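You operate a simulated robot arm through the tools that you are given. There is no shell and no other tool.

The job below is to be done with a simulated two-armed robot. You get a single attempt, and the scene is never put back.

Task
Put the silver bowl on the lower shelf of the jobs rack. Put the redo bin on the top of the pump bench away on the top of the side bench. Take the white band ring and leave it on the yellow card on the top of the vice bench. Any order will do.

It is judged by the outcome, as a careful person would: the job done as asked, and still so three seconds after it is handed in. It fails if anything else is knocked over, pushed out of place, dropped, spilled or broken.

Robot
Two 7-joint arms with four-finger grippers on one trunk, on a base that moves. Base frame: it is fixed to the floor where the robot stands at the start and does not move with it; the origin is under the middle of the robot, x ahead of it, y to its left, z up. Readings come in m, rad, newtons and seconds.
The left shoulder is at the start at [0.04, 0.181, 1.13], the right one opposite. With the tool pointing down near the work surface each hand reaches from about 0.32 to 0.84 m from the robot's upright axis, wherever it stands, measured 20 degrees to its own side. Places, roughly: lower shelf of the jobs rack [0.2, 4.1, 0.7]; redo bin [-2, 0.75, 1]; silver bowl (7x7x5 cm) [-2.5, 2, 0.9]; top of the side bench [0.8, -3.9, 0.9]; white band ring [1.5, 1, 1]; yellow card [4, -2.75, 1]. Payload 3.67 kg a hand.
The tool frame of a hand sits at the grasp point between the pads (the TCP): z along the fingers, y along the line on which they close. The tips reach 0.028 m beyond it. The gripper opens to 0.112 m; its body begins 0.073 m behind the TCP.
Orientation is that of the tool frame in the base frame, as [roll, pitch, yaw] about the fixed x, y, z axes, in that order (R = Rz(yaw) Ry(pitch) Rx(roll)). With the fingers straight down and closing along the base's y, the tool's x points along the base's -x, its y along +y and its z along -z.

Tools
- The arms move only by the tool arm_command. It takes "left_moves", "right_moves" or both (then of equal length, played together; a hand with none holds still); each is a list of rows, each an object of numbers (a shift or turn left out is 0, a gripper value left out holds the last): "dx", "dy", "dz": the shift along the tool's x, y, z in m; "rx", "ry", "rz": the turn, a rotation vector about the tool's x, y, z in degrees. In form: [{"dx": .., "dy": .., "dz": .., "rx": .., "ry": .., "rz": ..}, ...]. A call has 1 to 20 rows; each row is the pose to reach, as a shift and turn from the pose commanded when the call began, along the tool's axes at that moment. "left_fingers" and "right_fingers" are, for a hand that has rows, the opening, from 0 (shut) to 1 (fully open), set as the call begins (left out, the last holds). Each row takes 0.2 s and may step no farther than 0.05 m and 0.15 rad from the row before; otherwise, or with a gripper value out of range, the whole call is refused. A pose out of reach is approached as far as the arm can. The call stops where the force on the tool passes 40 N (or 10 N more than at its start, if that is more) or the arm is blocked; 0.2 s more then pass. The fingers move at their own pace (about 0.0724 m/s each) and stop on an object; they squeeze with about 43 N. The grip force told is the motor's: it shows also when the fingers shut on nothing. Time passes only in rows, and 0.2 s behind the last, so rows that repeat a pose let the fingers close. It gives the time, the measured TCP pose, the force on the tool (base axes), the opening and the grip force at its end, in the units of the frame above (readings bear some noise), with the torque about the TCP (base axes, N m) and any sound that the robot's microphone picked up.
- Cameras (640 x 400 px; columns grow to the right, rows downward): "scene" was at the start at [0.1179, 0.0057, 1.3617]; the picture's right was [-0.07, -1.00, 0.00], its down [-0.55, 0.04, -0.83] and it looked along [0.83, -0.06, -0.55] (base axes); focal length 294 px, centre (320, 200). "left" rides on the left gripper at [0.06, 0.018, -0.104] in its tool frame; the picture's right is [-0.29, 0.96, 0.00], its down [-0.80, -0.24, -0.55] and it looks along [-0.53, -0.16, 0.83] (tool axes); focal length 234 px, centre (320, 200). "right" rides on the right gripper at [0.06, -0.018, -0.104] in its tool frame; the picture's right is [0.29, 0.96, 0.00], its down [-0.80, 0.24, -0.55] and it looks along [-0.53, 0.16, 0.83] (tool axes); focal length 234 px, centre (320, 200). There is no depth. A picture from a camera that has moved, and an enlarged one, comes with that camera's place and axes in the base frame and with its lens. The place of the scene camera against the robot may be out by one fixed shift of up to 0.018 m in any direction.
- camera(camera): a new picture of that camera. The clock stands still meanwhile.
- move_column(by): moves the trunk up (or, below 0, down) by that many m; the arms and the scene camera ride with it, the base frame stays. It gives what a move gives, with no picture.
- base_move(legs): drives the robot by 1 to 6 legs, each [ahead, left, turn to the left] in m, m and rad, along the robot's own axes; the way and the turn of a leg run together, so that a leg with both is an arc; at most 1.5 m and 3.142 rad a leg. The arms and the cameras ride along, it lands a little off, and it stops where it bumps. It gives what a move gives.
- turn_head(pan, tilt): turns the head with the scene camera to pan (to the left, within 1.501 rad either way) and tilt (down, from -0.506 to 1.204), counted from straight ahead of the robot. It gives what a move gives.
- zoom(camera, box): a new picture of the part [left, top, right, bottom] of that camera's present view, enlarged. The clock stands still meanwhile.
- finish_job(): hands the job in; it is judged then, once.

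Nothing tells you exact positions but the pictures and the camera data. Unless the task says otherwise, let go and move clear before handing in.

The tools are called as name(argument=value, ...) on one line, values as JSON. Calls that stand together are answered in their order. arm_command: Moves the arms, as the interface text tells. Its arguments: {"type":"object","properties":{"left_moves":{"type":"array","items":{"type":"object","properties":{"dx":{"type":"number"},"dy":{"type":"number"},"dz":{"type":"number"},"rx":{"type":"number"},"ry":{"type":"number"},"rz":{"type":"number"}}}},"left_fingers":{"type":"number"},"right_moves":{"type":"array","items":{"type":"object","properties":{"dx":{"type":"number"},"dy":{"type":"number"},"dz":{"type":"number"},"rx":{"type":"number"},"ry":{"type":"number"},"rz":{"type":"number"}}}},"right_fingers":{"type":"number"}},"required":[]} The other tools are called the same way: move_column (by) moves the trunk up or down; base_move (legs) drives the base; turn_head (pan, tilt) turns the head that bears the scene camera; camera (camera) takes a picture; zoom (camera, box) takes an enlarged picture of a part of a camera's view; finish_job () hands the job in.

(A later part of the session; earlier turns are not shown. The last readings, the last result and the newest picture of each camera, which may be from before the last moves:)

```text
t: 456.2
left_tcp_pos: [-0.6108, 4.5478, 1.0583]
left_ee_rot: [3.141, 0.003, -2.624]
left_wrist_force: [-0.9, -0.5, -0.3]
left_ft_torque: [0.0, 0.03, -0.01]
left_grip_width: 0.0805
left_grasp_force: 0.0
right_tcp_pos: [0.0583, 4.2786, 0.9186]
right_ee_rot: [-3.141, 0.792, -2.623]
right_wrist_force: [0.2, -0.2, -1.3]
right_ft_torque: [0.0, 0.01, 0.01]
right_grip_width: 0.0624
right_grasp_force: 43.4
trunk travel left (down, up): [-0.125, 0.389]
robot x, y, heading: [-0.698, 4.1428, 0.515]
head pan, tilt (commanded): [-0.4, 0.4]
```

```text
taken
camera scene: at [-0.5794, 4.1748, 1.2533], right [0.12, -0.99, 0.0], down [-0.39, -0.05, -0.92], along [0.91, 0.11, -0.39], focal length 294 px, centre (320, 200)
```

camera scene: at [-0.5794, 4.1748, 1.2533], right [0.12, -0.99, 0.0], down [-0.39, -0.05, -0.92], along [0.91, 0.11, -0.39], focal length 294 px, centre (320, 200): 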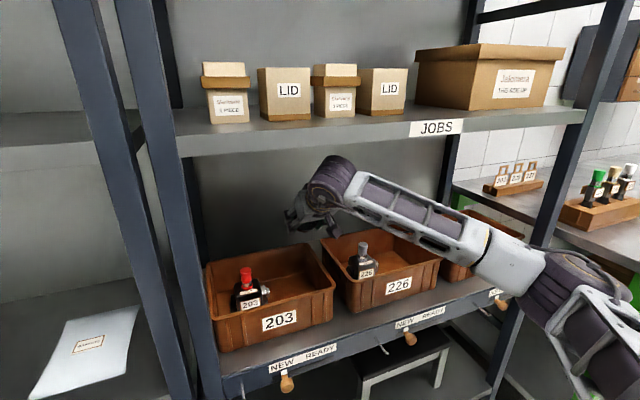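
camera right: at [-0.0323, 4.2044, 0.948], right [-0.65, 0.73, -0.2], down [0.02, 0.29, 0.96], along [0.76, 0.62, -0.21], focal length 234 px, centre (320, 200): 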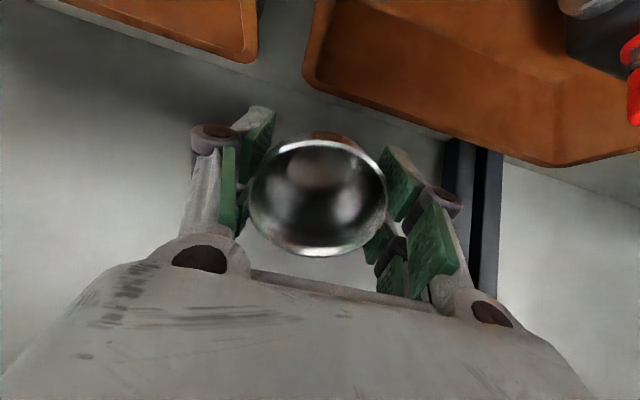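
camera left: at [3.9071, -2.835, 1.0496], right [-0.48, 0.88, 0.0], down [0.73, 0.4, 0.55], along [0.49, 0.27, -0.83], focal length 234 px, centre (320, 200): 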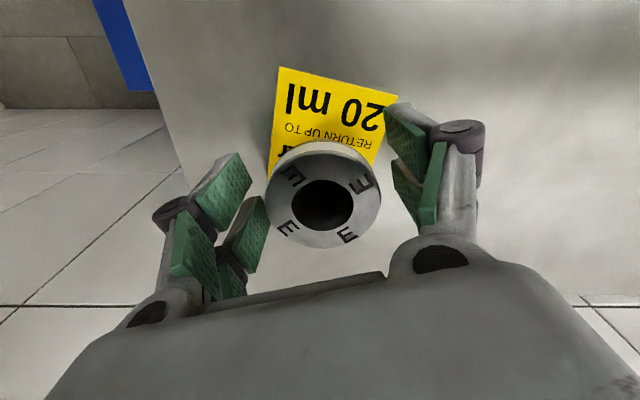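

The bowl is past the trays' middle with clearance above and below. Back panel is at about u≈2.33; extending another 7.5 cm to get behind the trays.

arm_command(right_moves=[{"dx": -0.004, "dz": 0.0041}, {"dx": -0.012, "dz": 0.0122}, {"dx": -0.021, "dz": 0.0213}, {"dx": -0.03, "dz": 0.0304}, {"dx": -0.039, "dz": 0.0395}, {"dx": -0.047, "dz": 0.0476}, {"dx": -0.052, "dz": 0.0527}, {"dx": -0.0541, "dz": 0.0548}])

camera(camera="right")

camera(camera="scene")

```text
t: 458.0
left_tcp_pos: [-0.6103, 4.5474, 1.0583]
left_ee_rot: [-3.141, 0.004, -2.622]
left_wrist_force: [0.4, -0.5, -0.4]
left_ft_torque: [0.01, 0.01, -0.02]
left_grip_width: 0.0806
left_grasp_force: 0.1
right_tcp_pos: [0.128, 4.3167, 0.9168]
right_ee_rot: [3.141, 0.793, -2.623]
right_wrist_force: [-0.7, -0.2, -1.0]
right_ft_torque: [0.01, -0.01, -0.01]
right_grip_width: 0.0625
right_grasp_force: 43.1
trunk travel left (down, up): [-0.125, 0.389]
robot x, y, heading: [-0.6953, 4.1414, 0.524]
head pan, tilt (commanded): [-0.4, 0.4]
```

```text
taken
camera right: at [0.0347, 4.2423, 0.9479], right [-0.65, 0.73, -0.2], down [0.02, 0.29, 0.96], along [0.76, 0.62, -0.21], focal length 234 px, centre (320, 200)
```

right: 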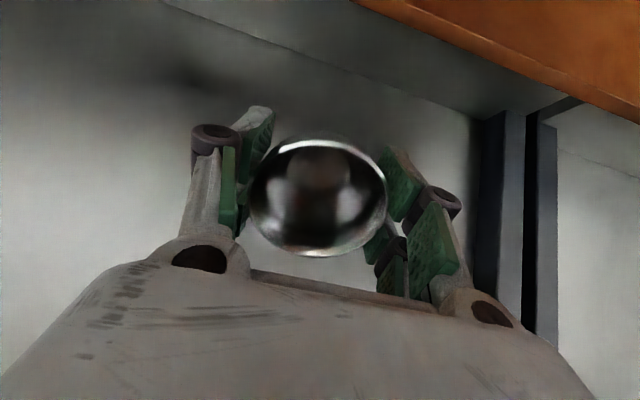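

```text
taken
camera scene: at [-0.5794, 4.1748, 1.2533], right [0.12, -0.99, 0.0], down [-0.39, -0.05, -0.92], along [0.91, 0.11, -0.39], focal length 294 px, centre (320, 200)
```

scene: 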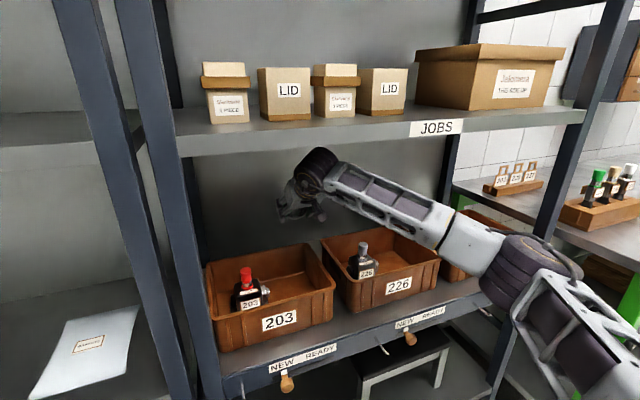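

The bowl is now behind the trays over bare shelf. Lowering while rotating the hand back toward vertical, in a first small stage.

arm_command(right_moves=[{"dx": 0.0036, "dz": 0.0035, "ry": 2}, {"dx": 0.0093, "dz": 0.0091, "ry": 6}, {"dx": 0.0157, "dz": 0.0154, "ry": 10}, {"dx": 0.0221, "dz": 0.0217, "ry": 14}, {"dx": 0.0285, "dz": 0.0281, "ry": 18}, {"dx": 0.0349, "dz": 0.0344, "ry": 22}, {"dx": 0.0406, "dz": 0.04, "ry": 25}, {"dx": 0.0428, "dz": 0.0421, "ry": 26}])

camera(camera="right")

camera(camera="scene")

```text
t: 459.8
left_tcp_pos: [-0.6103, 4.5466, 1.0593]
left_ee_rot: [-3.141, 0.002, -2.623]
left_wrist_force: [-0.9, 1.1, -0.1]
left_ft_torque: [-0.02, 0.02, -0.01]
left_grip_width: 0.0804
left_grasp_force: 0.1
right_tcp_pos: [0.1255, 4.3155, 0.8577]
right_ee_rot: [-3.141, 0.337, -2.622]
right_wrist_force: [0.0, -0.2, -1.2]
right_ft_torque: [-0.03, -0.03, 0.01]
right_grip_width: 0.0624
right_grasp_force: 42.9
trunk travel left (down, up): [-0.125, 0.389]
robot x, y, heading: [-0.7022, 4.14, 0.517]
head pan, tilt (commanded): [-0.4, 0.4]
```

```text
taken
camera right: at [0.0566, 4.2548, 0.936], right [-0.71, 0.7, -0.1], down [0.37, 0.49, 0.79], along [0.6, 0.52, -0.61], focal length 234 px, centre (320, 200)
```

right: 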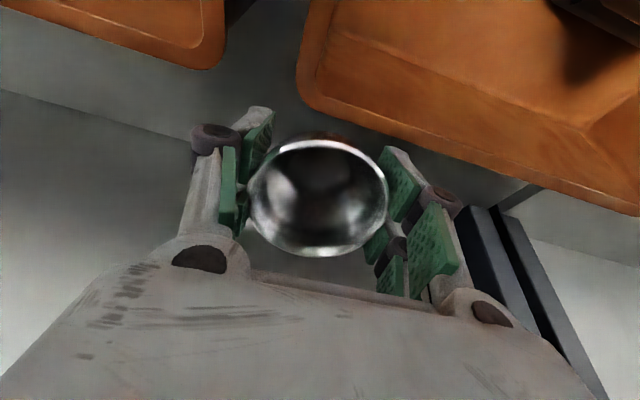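

```text
taken
camera scene: at [-0.5795, 4.1748, 1.2533], right [0.12, -0.99, 0.0], down [-0.39, -0.05, -0.92], along [0.91, 0.11, -0.39], focal length 294 px, centre (320, 200)
```

scene: 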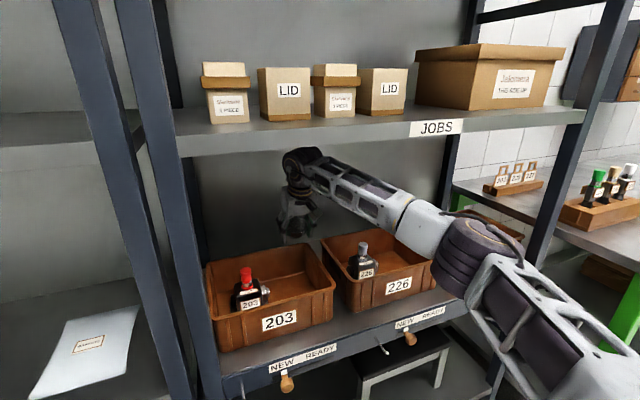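

Still clear everywhere. Continuing down and nearly upright to about 1 cm above the shelf.

arm_command(right_moves=[{"dx": 0.0017, "dz": 0.0047, "ry": 1}, {"dx": 0.0046, "dz": 0.0132, "ry": 3}, {"dx": 0.0079, "dz": 0.0226, "ry": 5}, {"dx": 0.0112, "dz": 0.0321, "ry": 7}, {"dx": 0.0145, "dz": 0.0415, "ry": 9}, {"dx": 0.0175, "dz": 0.05, "ry": 11}, {"dx": 0.0195, "dz": 0.0557, "ry": 13}, {"dx": 0.0205, "dz": 0.0585, "ry": 14}])

camera(camera="right")

camera(camera="scene")

```text
t: 461.6
left_tcp_pos: [-0.6101, 4.5483, 1.0589]
left_ee_rot: [-3.141, 0.002, -2.623]
left_wrist_force: [-0.4, -0.2, 0.5]
left_ft_torque: [0.04, 0.0, 0.02]
left_grip_width: 0.0805
left_grasp_force: 0.1
right_tcp_pos: [0.127, 4.3153, 0.7962]
right_ee_rot: [-3.141, 0.094, -2.622]
right_wrist_force: [-0.7, -0.1, -0.4]
right_ft_torque: [-0.03, 0.03, 0.01]
right_grip_width: 0.0629
right_grasp_force: 42.9
trunk travel left (down, up): [-0.125, 0.389]
robot x, y, heading: [-0.6994, 4.1428, 0.52]
head pan, tilt (commanded): [-0.4, 0.4]
```

```text
taken
camera right: at [0.0749, 4.2651, 0.8936], right [-0.72, 0.69, -0.03], down [0.53, 0.58, 0.63], along [0.45, 0.44, -0.78], focal length 234 px, centre (320, 200)
```

right: 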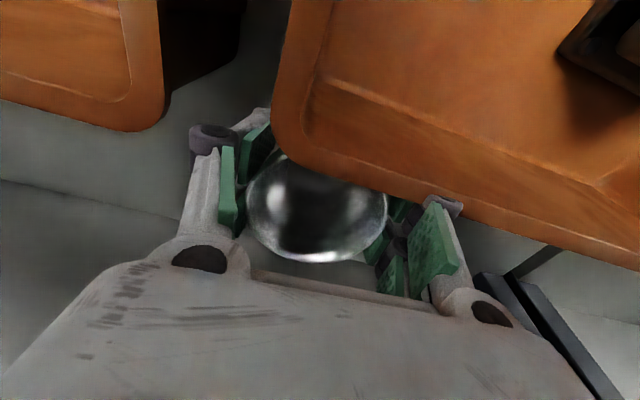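

```text
taken
camera scene: at [-0.5797, 4.1748, 1.2533], right [0.12, -0.99, 0.0], down [-0.39, -0.05, -0.92], along [0.91, 0.11, -0.39], focal length 294 px, centre (320, 200)
```

scene: 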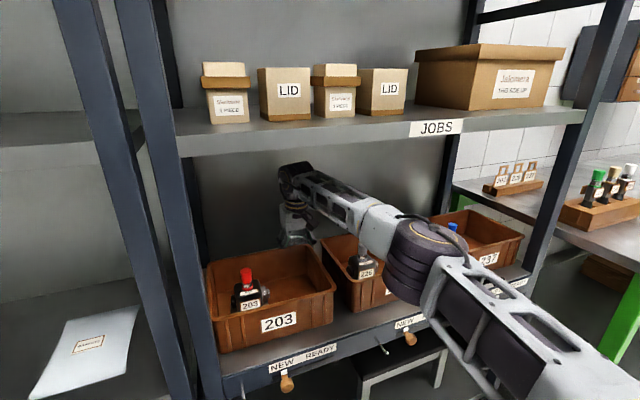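

Just above the shelf now. Final slow lowering with contact checks.

arm_command(right_moves=[{"dx": 0.0003, "dz": 0.003, "ry": 1}, {"dx": 0.0005, "dz": 0.006, "ry": 2}, {"dx": 0.0007, "dz": 0.008, "ry": 3}, {"dx": 0.0007, "dz": 0.008, "ry": 4}])

arm_command(right_moves=[{"dz": 0.002}, {"dz": 0.003}, {"dz": 0.003}])

```text
t: 462.6
left_tcp_pos: [-0.6096, 4.5462, 1.0595]
left_ee_rot: [-3.14, 0.003, -2.625]
left_wrist_force: [0.5, 0.1, -0.3]
left_ft_torque: [-0.01, 0.02, -0.01]
left_grip_width: 0.0806
left_grasp_force: 0.0
right_tcp_pos: [0.1239, 4.314, 0.7873]
right_ee_rot: [3.141, 0.029, -2.623]
right_wrist_force: [5.5, 2.6, 1.9]
right_ft_torque: [-0.09, 0.13, 0.03]
right_grip_width: 0.0629
right_grasp_force: 43.5
right hand out of reach, approached as far as the arm can: row 4
trunk travel left (down, up): [-0.125, 0.389]
robot x, y, heading: [-0.6987, 4.1406, 0.519]
head pan, tilt (commanded): [-0.4, 0.4]
```

```text
t: 463.4
left_tcp_pos: [-0.6108, 4.5471, 1.0576]
left_ee_rot: [-3.141, 0.002, -2.624]
left_wrist_force: [0.3, 0.7, 0.0]
left_ft_torque: [0.02, 0.0, 0.0]
left_grip_width: 0.0807
left_grasp_force: 0.0
right_tcp_pos: [0.1217, 4.3156, 0.7839]
right_ee_rot: [-3.141, 0.027, -2.623]
right_wrist_force: [2.8, 2.1, 0.9]
right_ft_torque: [-0.05, 0.09, 0.02]
right_grip_width: 0.063
right_grasp_force: 43.2
trunk travel left (down, up): [-0.125, 0.389]
robot x, y, heading: [-0.6979, 4.1437, 0.519]
head pan, tilt (commanded): [-0.4, 0.4]
```

camera(camera="right")

camera(camera="scene")

zoom(camera="scene", box=[240, 140, 440, 290])

```text
taken
camera right: at [0.0774, 4.2672, 0.8866], right [-0.72, 0.69, -0.01], down [0.56, 0.6, 0.57], along [0.4, 0.41, -0.82], focal length 234 px, centre (320, 200)
```

right: 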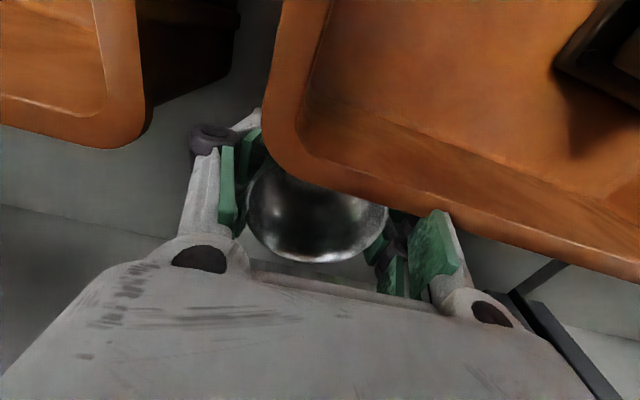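

```text
taken
camera scene: at [-0.5793, 4.175, 1.2533], right [0.12, -0.99, 0.0], down [-0.39, -0.05, -0.92], along [0.91, 0.11, -0.39], focal length 294 px, centre (320, 200)
```

scene: 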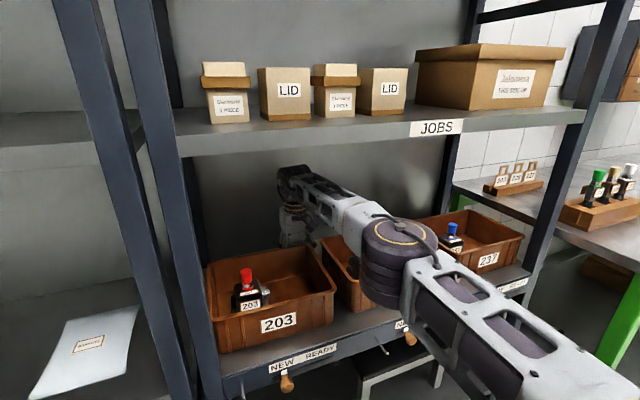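

```text
2.67 times, centred on (340, 215) of scene
camera zoom: at [-0.5793, 4.175, 1.2533], right [0.12, -0.99, 0.0], down [-0.39, -0.05, -0.92], along [0.91, 0.11, -0.39], focal length 783 px, centre (267, 160)
```

zoom: 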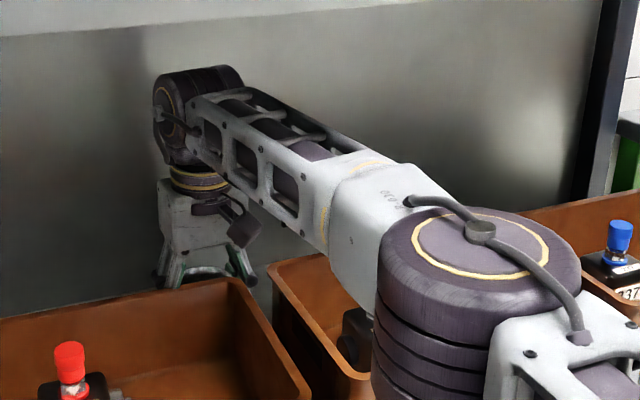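

The hand camera shows tray 203's back rim is closer (u≈2.19) than I'd estimated, and the near fingers are lightly touching it. I'll ease the hand forward/up with a slight tilt to free it.

arm_command(right_moves=[{"dx": -0.004, "dz": -0.002, "ry": -3}, {"dx": -0.009, "dz": -0.006, "ry": -6}, {"dx": -0.013, "dz": -0.012, "ry": -8}, {"dx": -0.013, "dz": -0.016, "ry": -8}])

camera(camera="right")

zoom(camera="scene", box=[240, 140, 440, 290])

```text
t: 464.4
left_tcp_pos: [-0.6113, 4.5465, 1.0588]
left_ee_rot: [3.141, 0.002, -2.622]
left_wrist_force: [0.4, 0.4, -0.6]
left_ft_torque: [0.02, -0.01, 0.0]
left_grip_width: 0.0806
left_grasp_force: 0.0
right_tcp_pos: [0.1338, 4.3204, 0.8]
right_ee_rot: [3.141, 0.164, -2.623]
right_wrist_force: [-0.4, -0.3, -0.5]
right_ft_torque: [-0.03, -0.02, 0.03]
right_grip_width: 0.0631
right_grasp_force: 42.9
trunk travel left (down, up): [-0.125, 0.389]
robot x, y, heading: [-0.6972, 4.1438, 0.516]
head pan, tilt (commanded): [-0.4, 0.4]
```

```text
taken
camera right: at [0.0768, 4.267, 0.8938], right [-0.72, 0.69, -0.05], down [0.49, 0.55, 0.68], along [0.49, 0.47, -0.73], focal length 234 px, centre (320, 200)
```

right: 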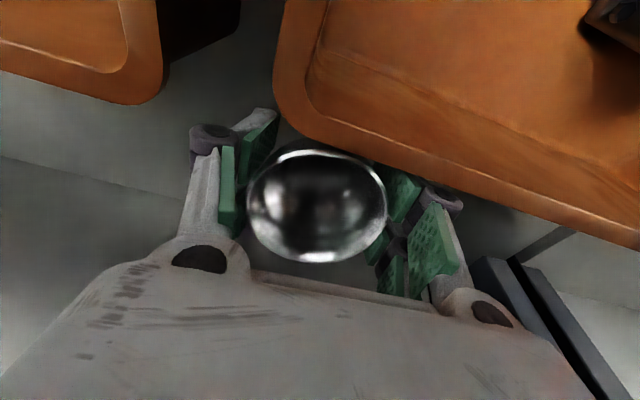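

```text
2.67 times, centred on (340, 215) of scene
camera zoom: at [-0.5795, 4.175, 1.2533], right [0.12, -0.99, 0.0], down [-0.39, -0.05, -0.92], along [0.91, 0.11, -0.39], focal length 783 px, centre (267, 160)
```

zoom: 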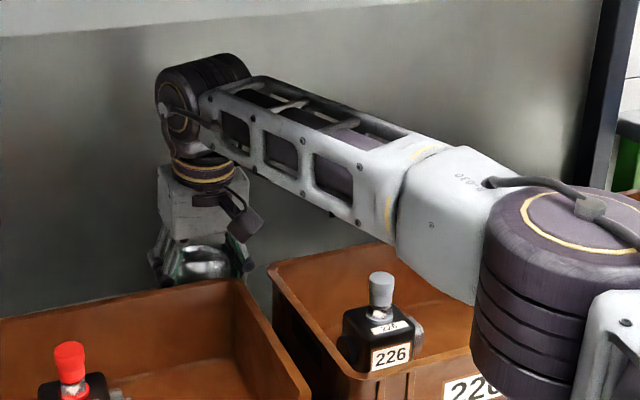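

Free of contact, and the tray hasn't visibly moved. I'll nudge the base forward 3 cm to gain reach, keeping the bowl well behind the tray.

base_move(legs=[[0.03, 0, 0]])

camera(camera="right")

camera(camera="scene")

```text
t: 465.3
left_tcp_pos: [-0.5839, 4.562, 1.0585]
left_ee_rot: [3.14, 0.0, -2.624]
left_wrist_force: [0.4, 0.0, 0.3]
left_ft_torque: [0.0, 0.05, 0.03]
left_grip_width: 0.081
left_grasp_force: 0.0
right_tcp_pos: [0.1601, 4.3351, 0.8]
right_ee_rot: [3.141, 0.162, -2.623]
right_wrist_force: [-0.2, 0.5, -1.6]
right_ft_torque: [-0.03, 0.1, -0.03]
right_grip_width: 0.063
right_grasp_force: 43.0
trunk travel left (down, up): [-0.125, 0.389]
robot x, y, heading: [-0.6716, 4.1572, 0.517]
head pan, tilt (commanded): [-0.4, 0.4]
```

```text
taken
camera right: at [0.1033, 4.2819, 0.8927], right [-0.72, 0.69, -0.05], down [0.49, 0.55, 0.68], along [0.49, 0.46, -0.74], focal length 234 px, centre (320, 200)
```

right: 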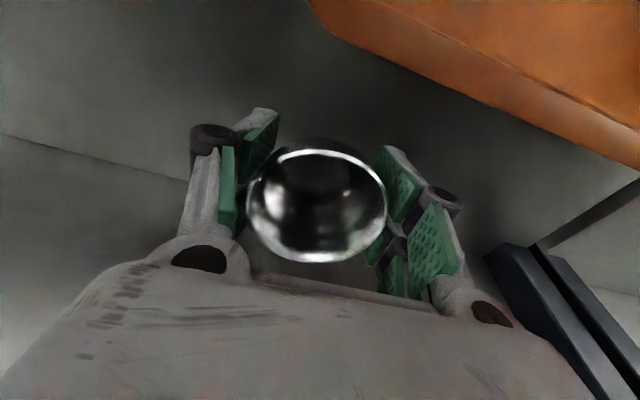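

```text
taken
camera scene: at [-0.5526, 4.1902, 1.2532], right [0.12, -0.99, 0.0], down [-0.39, -0.05, -0.92], along [0.91, 0.11, -0.39], focal length 294 px, centre (320, 200)
```

scene: 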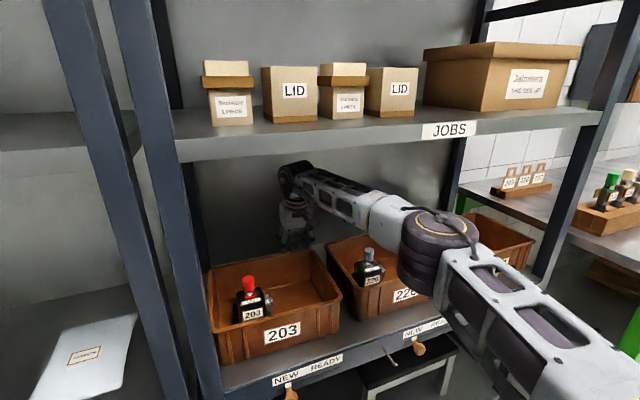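

Now there's a comfortable gap to the tray. Lowering to the shelf while straightening the hand.

arm_command(right_moves=[{"dx": 0.0025, "dz": 0.003, "ry": 2}, {"dx": 0.005, "dz": 0.006, "ry": 4}, {"dx": 0.0075, "dz": 0.009, "ry": 6}, {"dx": 0.01, "dz": 0.0115, "ry": 7}, {"dx": 0.01, "dz": 0.0115, "ry": 7}])

arm_command(right_moves=[{"dz": 0.001}, {"dz": 0.002}, {"dz": 0.002}])

camera(camera="right")

```text
t: 466.5
left_tcp_pos: [-0.5855, 4.5621, 1.0585]
left_ee_rot: [3.141, 0.0, -2.622]
left_wrist_force: [-0.2, -0.6, -0.2]
left_ft_torque: [-0.01, -0.01, 0.02]
left_grip_width: 0.0808
left_grasp_force: 0.1
right_tcp_pos: [0.1509, 4.331, 0.7882]
right_ee_rot: [3.141, 0.045, -2.622]
right_wrist_force: [0.5, 0.6, -1.4]
right_ft_torque: [0.0, 0.01, -0.01]
right_grip_width: 0.063
right_grasp_force: 42.7
trunk travel left (down, up): [-0.125, 0.389]
robot x, y, heading: [-0.6729, 4.1549, 0.518]
head pan, tilt (commanded): [-0.4, 0.4]
```

```text
t: 467.3
left_tcp_pos: [-0.585, 4.5608, 1.0587]
left_ee_rot: [3.141, 0.002, -2.624]
left_wrist_force: [-0.3, -0.3, -0.5]
left_ft_torque: [0.03, 0.01, -0.02]
left_grip_width: 0.0804
left_grasp_force: 0.0
right_tcp_pos: [0.1518, 4.3313, 0.7856]
right_ee_rot: [-3.141, 0.043, -2.623]
right_wrist_force: [0.1, 0.0, -1.2]
right_ft_torque: [0.0, -0.01, 0.0]
right_grip_width: 0.0632
right_grasp_force: 43.4
trunk travel left (down, up): [-0.125, 0.389]
robot x, y, heading: [-0.6718, 4.1545, 0.515]
head pan, tilt (commanded): [-0.4, 0.4]
```

```text
taken
camera right: at [0.1046, 4.2829, 0.8873], right [-0.72, 0.69, -0.01], down [0.55, 0.59, 0.59], along [0.41, 0.42, -0.81], focal length 234 px, centre (320, 200)
```

right: 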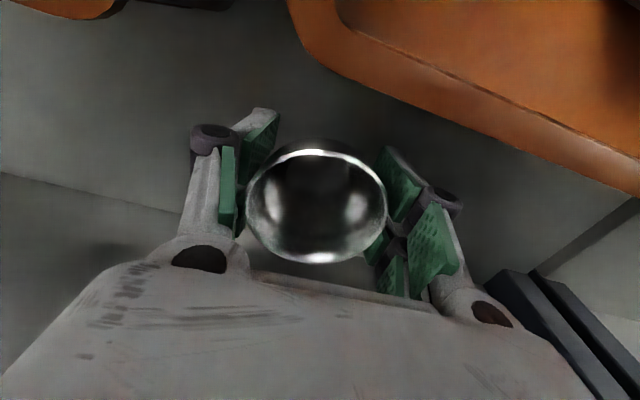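

arm_command(right_moves=[{"dz": 0.001}, {"dz": 0.002}, {"dz": 0.003}, {"dz": 0.003}])

arm_command(right_moves=[{"dz": 0.001}, {"dz": 0.002}, {"dz": 0.002}])

```text
t: 468.3
left_tcp_pos: [-0.5851, 4.5617, 1.059]
left_ee_rot: [-3.141, 0.003, -2.623]
left_wrist_force: [0.1, -0.5, 0.9]
left_ft_torque: [0.01, 0.02, -0.01]
left_grip_width: 0.0808
left_grasp_force: 0.1
right_tcp_pos: [0.1523, 4.3297, 0.7824]
right_ee_rot: [3.141, 0.044, -2.623]
right_wrist_force: [0.3, -0.7, -1.8]
right_ft_torque: [0.01, 0.0, -0.01]
right_grip_width: 0.0629
right_grasp_force: 42.5
trunk travel left (down, up): [-0.125, 0.389]
robot x, y, heading: [-0.6696, 4.1571, 0.513]
head pan, tilt (commanded): [-0.4, 0.4]
```

```text
t: 469.1
left_tcp_pos: [-0.5851, 4.5611, 1.0583]
left_ee_rot: [-3.141, 0.001, -2.623]
left_wrist_force: [0.2, 1.0, -0.9]
left_ft_torque: [-0.02, 0.02, -0.01]
left_grip_width: 0.0806
left_grasp_force: 0.1
right_tcp_pos: [0.1521, 4.3313, 0.7811]
right_ee_rot: [3.141, 0.042, -2.622]
right_wrist_force: [0.3, 0.6, -1.1]
right_ft_torque: [0.0, 0.0, -0.02]
right_grip_width: 0.0627
right_grasp_force: 43.0
trunk travel left (down, up): [-0.125, 0.389]
robot x, y, heading: [-0.6735, 4.1548, 0.517]
head pan, tilt (commanded): [-0.4, 0.4]
```

arm_command(right_moves=[{"dz": 0.001}, {"dz": 0.002}, {"dz": 0.003}, {"dz": 0.003}])

arm_command(right_moves=[{"dz": 0.001}, {"dz": 0.002}, {"dz": 0.002}])

camera(camera="right")

```text
t: 470.1
left_tcp_pos: [-0.5849, 4.561, 1.0594]
left_ee_rot: [-3.141, 0.003, -2.624]
left_wrist_force: [0.1, -0.2, 0.3]
left_ft_torque: [-0.02, -0.01, -0.03]
left_grip_width: 0.0807
left_grasp_force: 0.0
right_tcp_pos: [0.151, 4.3305, 0.7787]
right_ee_rot: [-3.14, 0.046, -2.623]
right_wrist_force: [0.8, 0.2, -0.2]
right_ft_torque: [-0.01, 0.01, 0.03]
right_grip_width: 0.0626
right_grasp_force: 42.1
trunk travel left (down, up): [-0.125, 0.389]
robot x, y, heading: [-0.6734, 4.1544, 0.517]
head pan, tilt (commanded): [-0.4, 0.4]
```

```text
t: 470.9
left_tcp_pos: [-0.5856, 4.5609, 1.0587]
left_ee_rot: [-3.141, 0.001, -2.623]
left_wrist_force: [0.5, 0.0, -0.3]
left_ft_torque: [0.0, 0.03, 0.01]
left_grip_width: 0.0807
left_grasp_force: 0.0
right_tcp_pos: [0.1514, 4.3309, 0.7764]
right_ee_rot: [3.141, 0.046, -2.623]
right_wrist_force: [-0.8, -0.4, -1.1]
right_ft_torque: [0.0, -0.02, -0.03]
right_grip_width: 0.0628
right_grasp_force: 43.3
trunk travel left (down, up): [-0.125, 0.389]
robot x, y, heading: [-0.6701, 4.1544, 0.518]
head pan, tilt (commanded): [-0.4, 0.4]
```

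```text
taken
camera right: at [0.1048, 4.2829, 0.877], right [-0.72, 0.69, -0.01], down [0.55, 0.59, 0.59], along [0.41, 0.42, -0.81], focal length 234 px, centre (320, 200)
```

right: 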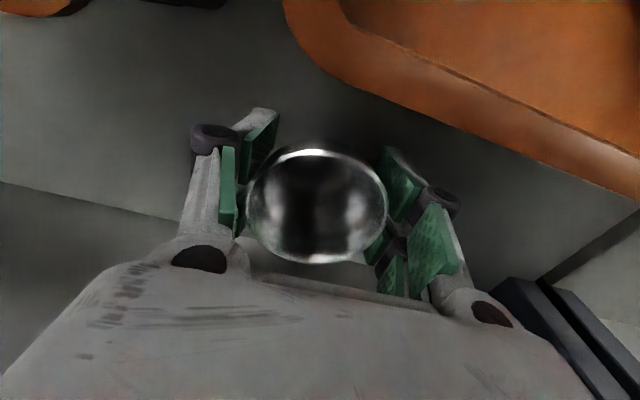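

No contact yet: the shelf surface is a bit lower than estimated, and the hand camera is getting close to the tray rim. I'll raise 1 cm, nudge the base 2 cm forward for clearance, then lower again.

arm_command(right_moves=[{"dz": -0.004}, {"dz": -0.008}, {"dz": -0.01}])

base_move(legs=[[0.02, 0, 0]])

camera(camera="right")

zoom(camera="scene", box=[190, 140, 450, 340])

```text
t: 471.7
left_tcp_pos: [-0.5852, 4.5621, 1.0604]
left_ee_rot: [3.14, 0.003, -2.623]
left_wrist_force: [0.3, 0.1, 0.1]
left_ft_torque: [-0.01, -0.02, 0.03]
left_grip_width: 0.0805
left_grasp_force: 0.1
right_tcp_pos: [0.1512, 4.3304, 0.7865]
right_ee_rot: [-3.14, 0.047, -2.623]
right_wrist_force: [0.1, 0.0, -0.5]
right_ft_torque: [0.04, 0.01, -0.02]
right_grip_width: 0.0628
right_grasp_force: 43.8
trunk travel left (down, up): [-0.125, 0.389]
robot x, y, heading: [-0.6733, 4.1568, 0.518]
head pan, tilt (commanded): [-0.4, 0.4]
```

```text
t: 472.4
left_tcp_pos: [-0.567, 4.5719, 1.0584]
left_ee_rot: [3.14, 0.002, -2.624]
left_wrist_force: [0.2, 0.1, 0.1]
left_ft_torque: [0.01, 0.05, 0.0]
left_grip_width: 0.0808
left_grasp_force: 0.1
right_tcp_pos: [0.1686, 4.3406, 0.7853]
right_ee_rot: [3.141, 0.045, -2.625]
right_wrist_force: [0.8, 0.0, -1.2]
right_ft_torque: [-0.02, 0.04, 0.0]
right_grip_width: 0.0629
right_grasp_force: 42.5
trunk travel left (down, up): [-0.125, 0.389]
robot x, y, heading: [-0.6554, 4.164, 0.522]
head pan, tilt (commanded): [-0.4, 0.4]
```

```text
taken
camera right: at [0.122, 4.2926, 0.8865], right [-0.72, 0.69, -0.01], down [0.55, 0.59, 0.59], along [0.41, 0.42, -0.81], focal length 234 px, centre (320, 200)
```

right: 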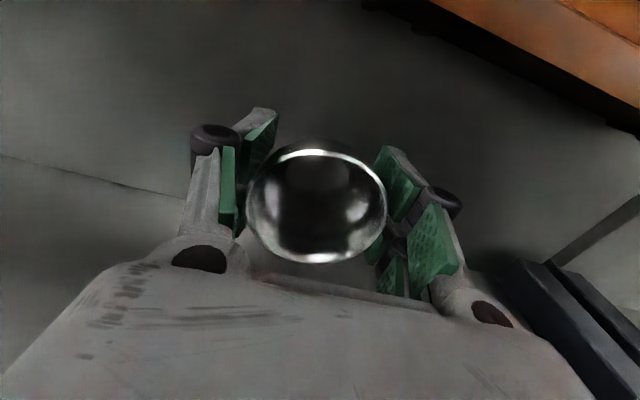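

```text
2.00 times, centred on (320, 240) of scene
camera zoom: at [-0.5365, 4.1994, 1.2533], right [0.12, -0.99, 0.0], down [-0.39, -0.05, -0.92], along [0.91, 0.11, -0.39], focal length 587 px, centre (320, 120)
```

zoom: 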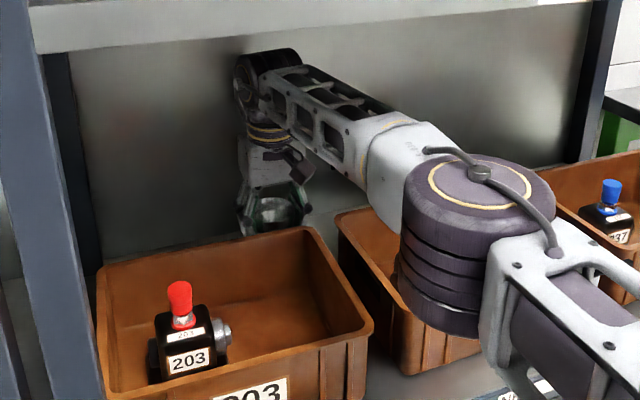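

Clear of the tray now. Lowering in small steps until the bowl touches the shelf.

arm_command(right_moves=[{"dz": 0.003}, {"dz": 0.006}, {"dz": 0.009}, {"dz": 0.012}, {"dz": 0.012}])

arm_command(right_moves=[{"dz": 0.002}, {"dz": 0.004}, {"dz": 0.004}])

camera(camera="right")

```text
t: 473.6
left_tcp_pos: [-0.568, 4.5702, 1.0597]
left_ee_rot: [3.141, 0.0, -2.623]
left_wrist_force: [0.8, 0.4, -0.5]
left_ft_torque: [-0.01, 0.04, -0.04]
left_grip_width: 0.0809
left_grasp_force: 0.2
right_tcp_pos: [0.1691, 4.3403, 0.7733]
right_ee_rot: [3.142, 0.046, -2.624]
right_wrist_force: [0.1, -0.2, -0.8]
right_ft_torque: [0.02, -0.02, 0.03]
right_grip_width: 0.0626
right_grasp_force: 42.9
trunk travel left (down, up): [-0.125, 0.389]
robot x, y, heading: [-0.6574, 4.1632, 0.518]
head pan, tilt (commanded): [-0.4, 0.4]
```

```text
t: 474.4
left_tcp_pos: [-0.5675, 4.5719, 1.0594]
left_ee_rot: [-3.141, 0.001, -2.623]
left_wrist_force: [0.0, 1.0, 0.7]
left_ft_torque: [-0.01, 0.0, 0.03]
left_grip_width: 0.0806
left_grasp_force: 0.0
right_tcp_pos: [0.1691, 4.3405, 0.7691]
right_ee_rot: [3.141, 0.046, -2.622]
right_wrist_force: [0.1, -0.2, -0.5]
right_ft_torque: [0.02, 0.0, 0.0]
right_grip_width: 0.0628
right_grasp_force: 42.6
trunk travel left (down, up): [-0.125, 0.389]
robot x, y, heading: [-0.6551, 4.1666, 0.516]
head pan, tilt (commanded): [-0.4, 0.4]
```

```text
taken
camera right: at [0.1216, 4.2925, 0.8706], right [-0.72, 0.69, -0.01], down [0.55, 0.59, 0.59], along [0.41, 0.42, -0.81], focal length 234 px, centre (320, 200)
```

right: 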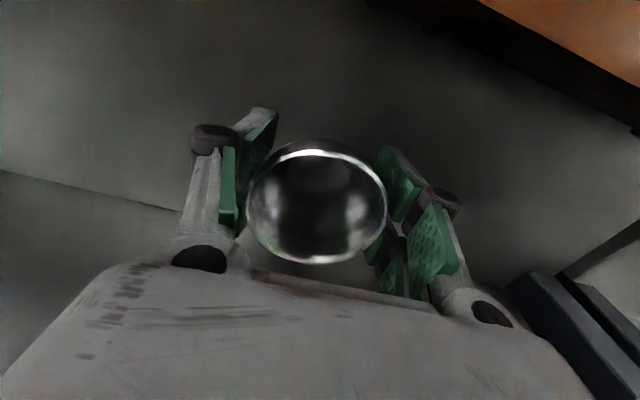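

arm_command(right_moves=[{"dz": 0.002}, {"dz": 0.004}, {"dz": 0.004}])

arm_command(right_moves=[{"dz": 0.002}, {"dz": 0.004}, {"dz": 0.004}])

arm_command(right_moves=[{"dz": 0.002}, {"dz": 0.003}, {"dz": 0.003}])

camera(camera="right")

```text
t: 475.2
left_tcp_pos: [-0.5672, 4.5711, 1.0583]
left_ee_rot: [3.141, 0.002, -2.624]
left_wrist_force: [-0.2, 0.8, 0.0]
left_ft_torque: [-0.02, 0.02, 0.01]
left_grip_width: 0.0804
left_grasp_force: 0.1
right_tcp_pos: [0.169, 4.3393, 0.7659]
right_ee_rot: [-3.141, 0.045, -2.622]
right_wrist_force: [-0.3, 0.8, -0.7]
right_ft_torque: [0.02, -0.02, -0.03]
right_grip_width: 0.0629
right_grasp_force: 43.7
trunk travel left (down, up): [-0.125, 0.389]
robot x, y, heading: [-0.6548, 4.1677, 0.515]
head pan, tilt (commanded): [-0.4, 0.4]
```

```text
t: 476.1
left_tcp_pos: [-0.5676, 4.5712, 1.0592]
left_ee_rot: [3.141, 0.0, -2.624]
left_wrist_force: [-0.8, 0.7, 0.2]
left_ft_torque: [-0.01, 0.01, 0.0]
left_grip_width: 0.0804
left_grasp_force: 0.1
right_tcp_pos: [0.1692, 4.3402, 0.7611]
right_ee_rot: [-3.141, 0.045, -2.624]
right_wrist_force: [-0.2, -0.1, -1.3]
right_ft_torque: [0.0, 0.0, -0.04]
right_grip_width: 0.063
right_grasp_force: 43.0
trunk travel left (down, up): [-0.125, 0.389]
robot x, y, heading: [-0.6551, 4.1649, 0.514]
head pan, tilt (commanded): [-0.4, 0.4]
```

```text
t: 476.9
left_tcp_pos: [-0.5683, 4.5713, 1.0582]
left_ee_rot: [-3.141, 0.002, -2.624]
left_wrist_force: [-0.1, 0.4, -0.3]
left_ft_torque: [0.0, 0.03, 0.03]
left_grip_width: 0.0805
left_grasp_force: 0.0
right_tcp_pos: [0.1679, 4.3407, 0.7588]
right_ee_rot: [-3.14, 0.048, -2.623]
right_wrist_force: [0.6, -0.2, -0.3]
right_ft_torque: [-0.01, 0.01, 0.04]
right_grip_width: 0.0629
right_grasp_force: 43.1
trunk travel left (down, up): [-0.125, 0.389]
robot x, y, heading: [-0.6546, 4.1649, 0.523]
head pan, tilt (commanded): [-0.4, 0.4]
```

```text
taken
camera right: at [0.1215, 4.2924, 0.8595], right [-0.72, 0.69, -0.01], down [0.55, 0.59, 0.59], along [0.42, 0.42, -0.81], focal length 234 px, centre (320, 200)
```

right: 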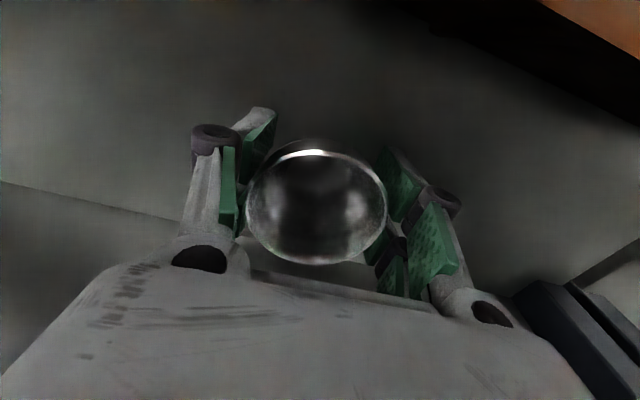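

The tray's back rim (z≈0.83) is close to the hand camera again, so I'll nudge the base another 1.5 cm forward before the last bit of lowering.

base_move(legs=[[0.015, 0, 0]])

arm_command(right_moves=[{"dz": 0.002}, {"dz": 0.004}, {"dz": 0.004}])

camera(camera="right")

```text
t: 477.6
left_tcp_pos: [-0.5547, 4.5781, 1.059]
left_ee_rot: [3.141, 0.003, -2.624]
left_wrist_force: [-0.3, -0.6, -0.4]
left_ft_torque: [0.0, 0.02, 0.0]
left_grip_width: 0.0808
left_grasp_force: 0.1
right_tcp_pos: [0.1812, 4.3476, 0.7586]
right_ee_rot: [-3.14, 0.045, -2.622]
right_wrist_force: [0.2, -0.3, -1.2]
right_ft_torque: [-0.04, 0.0, -0.02]
right_grip_width: 0.0627
right_grasp_force: 43.2
trunk travel left (down, up): [-0.125, 0.389]
robot x, y, heading: [-0.64, 4.1715, 0.52]
head pan, tilt (commanded): [-0.4, 0.4]
```

```text
t: 478.4
left_tcp_pos: [-0.5556, 4.5786, 1.0593]
left_ee_rot: [-3.142, 0.001, -2.623]
left_wrist_force: [-0.6, 0.6, 1.0]
left_ft_torque: [0.01, -0.01, 0.02]
left_grip_width: 0.0807
left_grasp_force: 0.2
right_tcp_pos: [0.1814, 4.3487, 0.756]
right_ee_rot: [3.141, 0.047, -2.623]
right_wrist_force: [-0.4, -0.3, -1.0]
right_ft_torque: [0.01, 0.01, 0.0]
right_grip_width: 0.0627
right_grasp_force: 43.3
trunk travel left (down, up): [-0.125, 0.389]
robot x, y, heading: [-0.6465, 4.172, 0.515]
head pan, tilt (commanded): [-0.4, 0.4]
```

```text
taken
camera right: at [0.1339, 4.2998, 0.8556], right [-0.72, 0.69, -0.01], down [0.55, 0.59, 0.59], along [0.42, 0.42, -0.81], focal length 234 px, centre (320, 200)
```

right: 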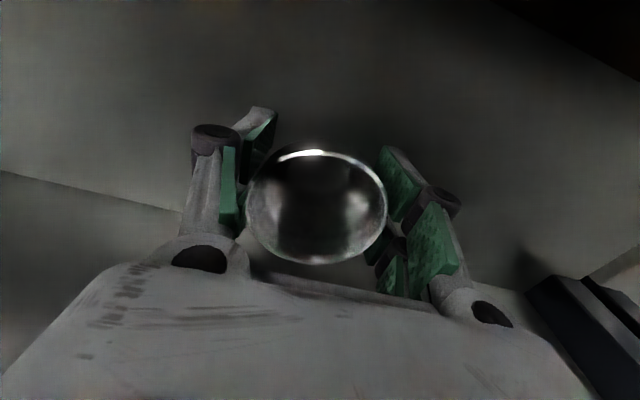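

arm_command(right_moves=[{"dz": 0.002}, {"dz": 0.004}, {"dz": 0.004}])

arm_command(right_moves=[{"dz": 0.002}, {"dz": 0.004}, {"dz": 0.004}])

camera(camera="right")

zoom(camera="scene", box=[190, 140, 450, 340])

```text
t: 479.2
left_tcp_pos: [-0.5555, 4.5783, 1.0583]
left_ee_rot: [-3.14, 0.002, -2.622]
left_wrist_force: [0.3, 0.5, -0.1]
left_ft_torque: [0.01, 0.0, 0.0]
left_grip_width: 0.0807
left_grasp_force: 0.0
right_tcp_pos: [0.1807, 4.3482, 0.7509]
right_ee_rot: [-3.141, 0.047, -2.625]
right_wrist_force: [-1.2, -0.3, -0.9]
right_ft_torque: [0.0, 0.05, -0.03]
right_grip_width: 0.0629
right_grasp_force: 43.7
trunk travel left (down, up): [-0.125, 0.389]
robot x, y, heading: [-0.6394, 4.1713, 0.516]
head pan, tilt (commanded): [-0.4, 0.4]
```

```text
t: 480.0
left_tcp_pos: [-0.5555, 4.5787, 1.0587]
left_ee_rot: [-3.141, 0.002, -2.624]
left_wrist_force: [-0.3, 0.2, 0.5]
left_ft_torque: [0.0, -0.01, 0.03]
left_grip_width: 0.0807
left_grasp_force: 0.1
right_tcp_pos: [0.1811, 4.3481, 0.7456]
right_ee_rot: [-3.141, 0.049, -2.625]
right_wrist_force: [-0.9, 0.1, -1.8]
right_ft_torque: [0.03, 0.02, 0.03]
right_grip_width: 0.0628
right_grasp_force: 43.4
trunk travel left (down, up): [-0.125, 0.389]
robot x, y, heading: [-0.6424, 4.1748, 0.521]
head pan, tilt (commanded): [-0.4, 0.4]
```

```text
taken
camera right: at [0.134, 4.2999, 0.8475], right [-0.72, 0.69, -0.01], down [0.55, 0.59, 0.59], along [0.42, 0.42, -0.81], focal length 234 px, centre (320, 200)
```

right: 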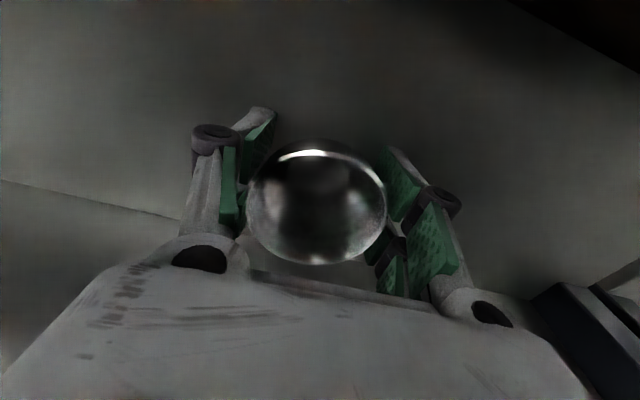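

```text
2.00 times, centred on (320, 240) of scene
camera zoom: at [-0.5241, 4.2062, 1.2533], right [0.12, -0.99, 0.0], down [-0.39, -0.05, -0.92], along [0.91, 0.11, -0.39], focal length 587 px, centre (320, 120)
```

zoom: 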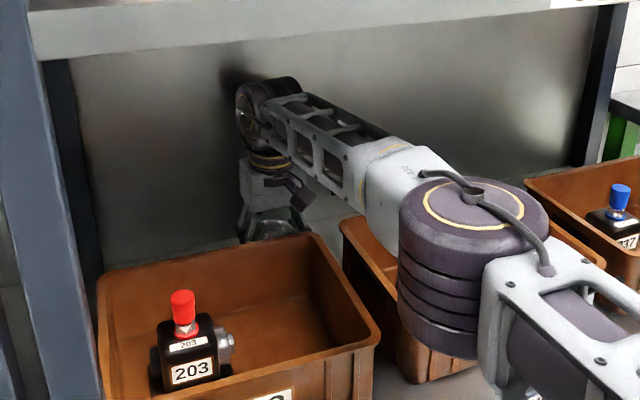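

The lens hangs right between trays 203 and 226; shifting 1 cm right centres the camera box over the gap. Then continue lowering.

arm_command(right_moves=[{"dy": -0.005, "dz": -0.001}, {"dy": -0.01, "dz": -0.001}, {"dy": -0.01, "dz": 0.002}, {"dy": -0.01, "dz": 0.004}, {"dy": -0.01, "dz": 0.004}])

arm_command(right_moves=[{"dz": 0.002}, {"dz": 0.003}, {"dz": 0.003}])

arm_command(right_moves=[{"dz": 0.002}, {"dz": 0.003}, {"dz": 0.003}])

camera(camera="right")

```text
t: 481.2
left_tcp_pos: [-0.5576, 4.5781, 1.0588]
left_ee_rot: [3.141, 0.003, -2.624]
left_wrist_force: [0.0, 0.0, 0.0]
left_ft_torque: [0.0, 0.0, 0.01]
left_grip_width: 0.0807
left_grasp_force: 0.1
right_tcp_pos: [0.1846, 4.3385, 0.7464]
right_ee_rot: [3.141, 0.054, -2.625]
right_wrist_force: [4.9, 2.0, 17.9]
right_ft_torque: [-0.05, 0.32, 0.0]
right_grip_width: 0.0629
right_grasp_force: 42.9
trunk travel left (down, up): [-0.125, 0.389]
robot x, y, heading: [-0.6441, 4.174, 0.517]
head pan, tilt (commanded): [-0.4, 0.4]
```

```text
t: 482.0
left_tcp_pos: [-0.5581, 4.5779, 1.0587]
left_ee_rot: [3.141, 0.005, -2.623]
left_wrist_force: [0.4, 0.1, 0.3]
left_ft_torque: [0.05, -0.01, 0.01]
left_grip_width: 0.0807
left_grasp_force: 0.0
right_tcp_pos: [0.1849, 4.3385, 0.7469]
right_ee_rot: [-3.141, 0.055, -2.626]
right_wrist_force: [14.6, 4.3, 33.8]
right_ft_torque: [-0.51, 0.24, 0.12]
right_grip_width: 0.063
right_grasp_force: 42.8
trunk travel left (down, up): [-0.125, 0.389]
robot x, y, heading: [-0.643, 4.1732, 0.516]
head pan, tilt (commanded): [-0.4, 0.4]
```

```text
t: 482.8
left_tcp_pos: [-0.5586, 4.5782, 1.0594]
left_ee_rot: [3.141, 0.005, -2.624]
left_wrist_force: [-0.3, -0.1, -0.3]
left_ft_torque: [0.0, 0.0, 0.01]
left_grip_width: 0.0806
left_grasp_force: 0.1
right_tcp_pos: [0.1844, 4.3387, 0.7452]
right_ee_rot: [-3.14, 0.057, -2.625]
right_wrist_force: [14.5, 3.5, 40.4]
right_ft_torque: [-0.71, 0.29, 0.18]
right_grip_width: 0.0629
right_grasp_force: 42.8
trunk travel left (down, up): [-0.125, 0.389]
robot x, y, heading: [-0.6435, 4.1717, 0.519]
head pan, tilt (commanded): [-0.4, 0.4]
```

```text
taken
camera right: at [0.1367, 4.2905, 0.8462], right [-0.72, 0.69, -0.02], down [0.54, 0.59, 0.6], along [0.42, 0.42, -0.8], focal length 234 px, centre (320, 200)
```

right: 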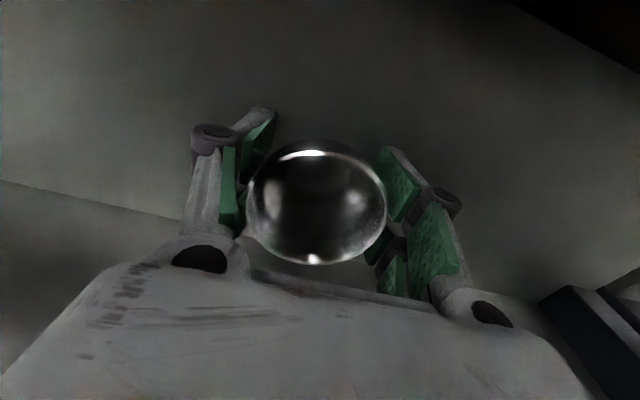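

Contact with the shelf is made (bowl bottom at z≈0.71), with too much push now. Easing up until the force is small.

arm_command(right_moves=[{"dz": -0.004}, {"dz": -0.007}, {"dz": -0.007}])

```text
t: 483.6
left_tcp_pos: [-0.5565, 4.5784, 1.0584]
left_ee_rot: [-3.141, 0.003, -2.624]
left_wrist_force: [0.4, 1.0, -0.4]
left_ft_torque: [0.02, 0.02, 0.02]
left_grip_width: 0.0808
left_grasp_force: 0.1
right_tcp_pos: [0.1845, 4.3387, 0.745]
right_ee_rot: [-3.141, 0.05, -2.625]
right_wrist_force: [7.8, 1.6, 20.6]
right_ft_torque: [-0.42, 0.1, 0.09]
right_grip_width: 0.063
right_grasp_force: 43.3
trunk travel left (down, up): [-0.125, 0.389]
robot x, y, heading: [-0.6448, 4.1725, 0.52]
head pan, tilt (commanded): [-0.4, 0.4]
```

arm_command(right_moves=[{"dz": -0.002}, {"dz": -0.003}, {"dz": -0.003}])

zoom(camera="scene", box=[190, 140, 450, 340])

```text
t: 484.4
left_tcp_pos: [-0.557, 4.579, 1.0585]
left_ee_rot: [-3.14, 0.002, -2.623]
left_wrist_force: [0.3, 0.4, -0.4]
left_ft_torque: [0.0, 0.03, -0.01]
left_grip_width: 0.0807
left_grasp_force: 0.1
right_tcp_pos: [0.1858, 4.3385, 0.7459]
right_ee_rot: [-3.141, 0.045, -2.623]
right_wrist_force: [0.6, 1.3, 3.4]
right_ft_torque: [-0.14, 0.05, 0.0]
right_grip_width: 0.0627
right_grasp_force: 43.2
trunk travel left (down, up): [-0.125, 0.389]
robot x, y, heading: [-0.6416, 4.1716, 0.513]
head pan, tilt (commanded): [-0.4, 0.4]
```

```text
2.00 times, centred on (320, 240) of scene
camera zoom: at [-0.5248, 4.2062, 1.2533], right [0.12, -0.99, 0.0], down [-0.39, -0.05, -0.92], along [0.91, 0.11, -0.39], focal length 587 px, centre (320, 120)
```

zoom: 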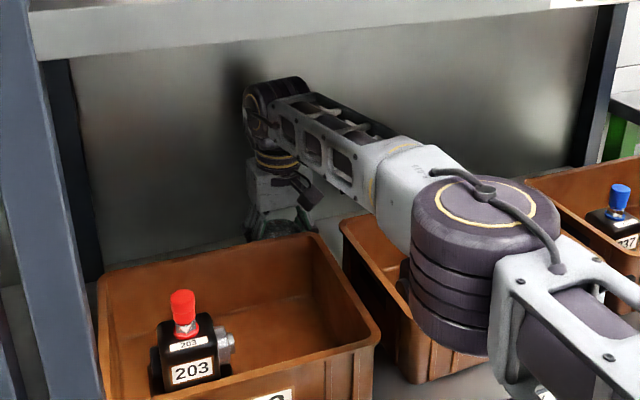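

Gentle contact (3 N). Opening the fingers to release the bowl.

arm_command(right_moves=[{}, {}, {}], right_fingers=0.66)

arm_command(right_moves=[{}, {}], right_fingers=0.85)

camera(camera="right")

```text
t: 485.2
left_tcp_pos: [-0.5557, 4.5794, 1.0581]
left_ee_rot: [3.141, 0.002, -2.624]
left_wrist_force: [0.2, 0.1, -0.4]
left_ft_torque: [0.0, -0.01, 0.0]
left_grip_width: 0.0808
left_grasp_force: 0.0
right_tcp_pos: [0.1859, 4.3396, 0.7463]
right_ee_rot: [3.141, 0.048, -2.625]
right_wrist_force: [0.1, -0.4, 0.3]
right_ft_torque: [0.03, 0.01, -0.03]
right_grip_width: 0.074
right_grasp_force: 0.1
trunk travel left (down, up): [-0.125, 0.389]
robot x, y, heading: [-0.6414, 4.1719, 0.523]
head pan, tilt (commanded): [-0.4, 0.4]
```

```text
t: 485.8
left_tcp_pos: [-0.5559, 4.5799, 1.0596]
left_ee_rot: [-3.141, 0.002, -2.623]
left_wrist_force: [-0.3, 0.2, -0.7]
left_ft_torque: [0.01, 0.01, 0.0]
left_grip_width: 0.0805
left_grasp_force: 0.0
right_tcp_pos: [0.1855, 4.3383, 0.7475]
right_ee_rot: [3.141, 0.049, -2.624]
right_wrist_force: [-0.8, -0.2, -0.3]
right_ft_torque: [-0.02, -0.04, -0.01]
right_grip_width: 0.0951
right_grasp_force: 0.0
trunk travel left (down, up): [-0.125, 0.389]
robot x, y, heading: [-0.64, 4.176, 0.516]
head pan, tilt (commanded): [-0.4, 0.4]
```

```text
taken
camera right: at [0.1385, 4.2908, 0.8478], right [-0.72, 0.69, -0.01], down [0.55, 0.59, 0.59], along [0.42, 0.42, -0.81], focal length 234 px, centre (320, 200)
```

right: 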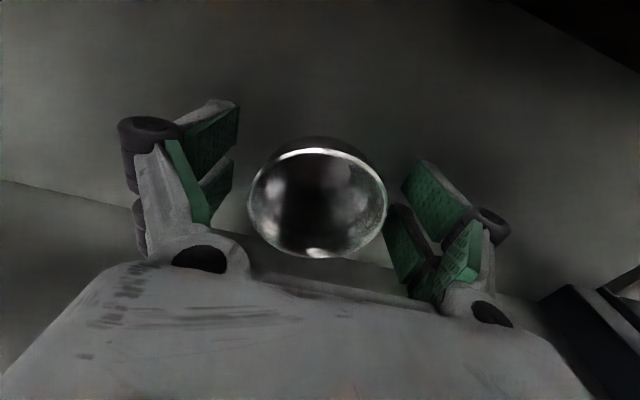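

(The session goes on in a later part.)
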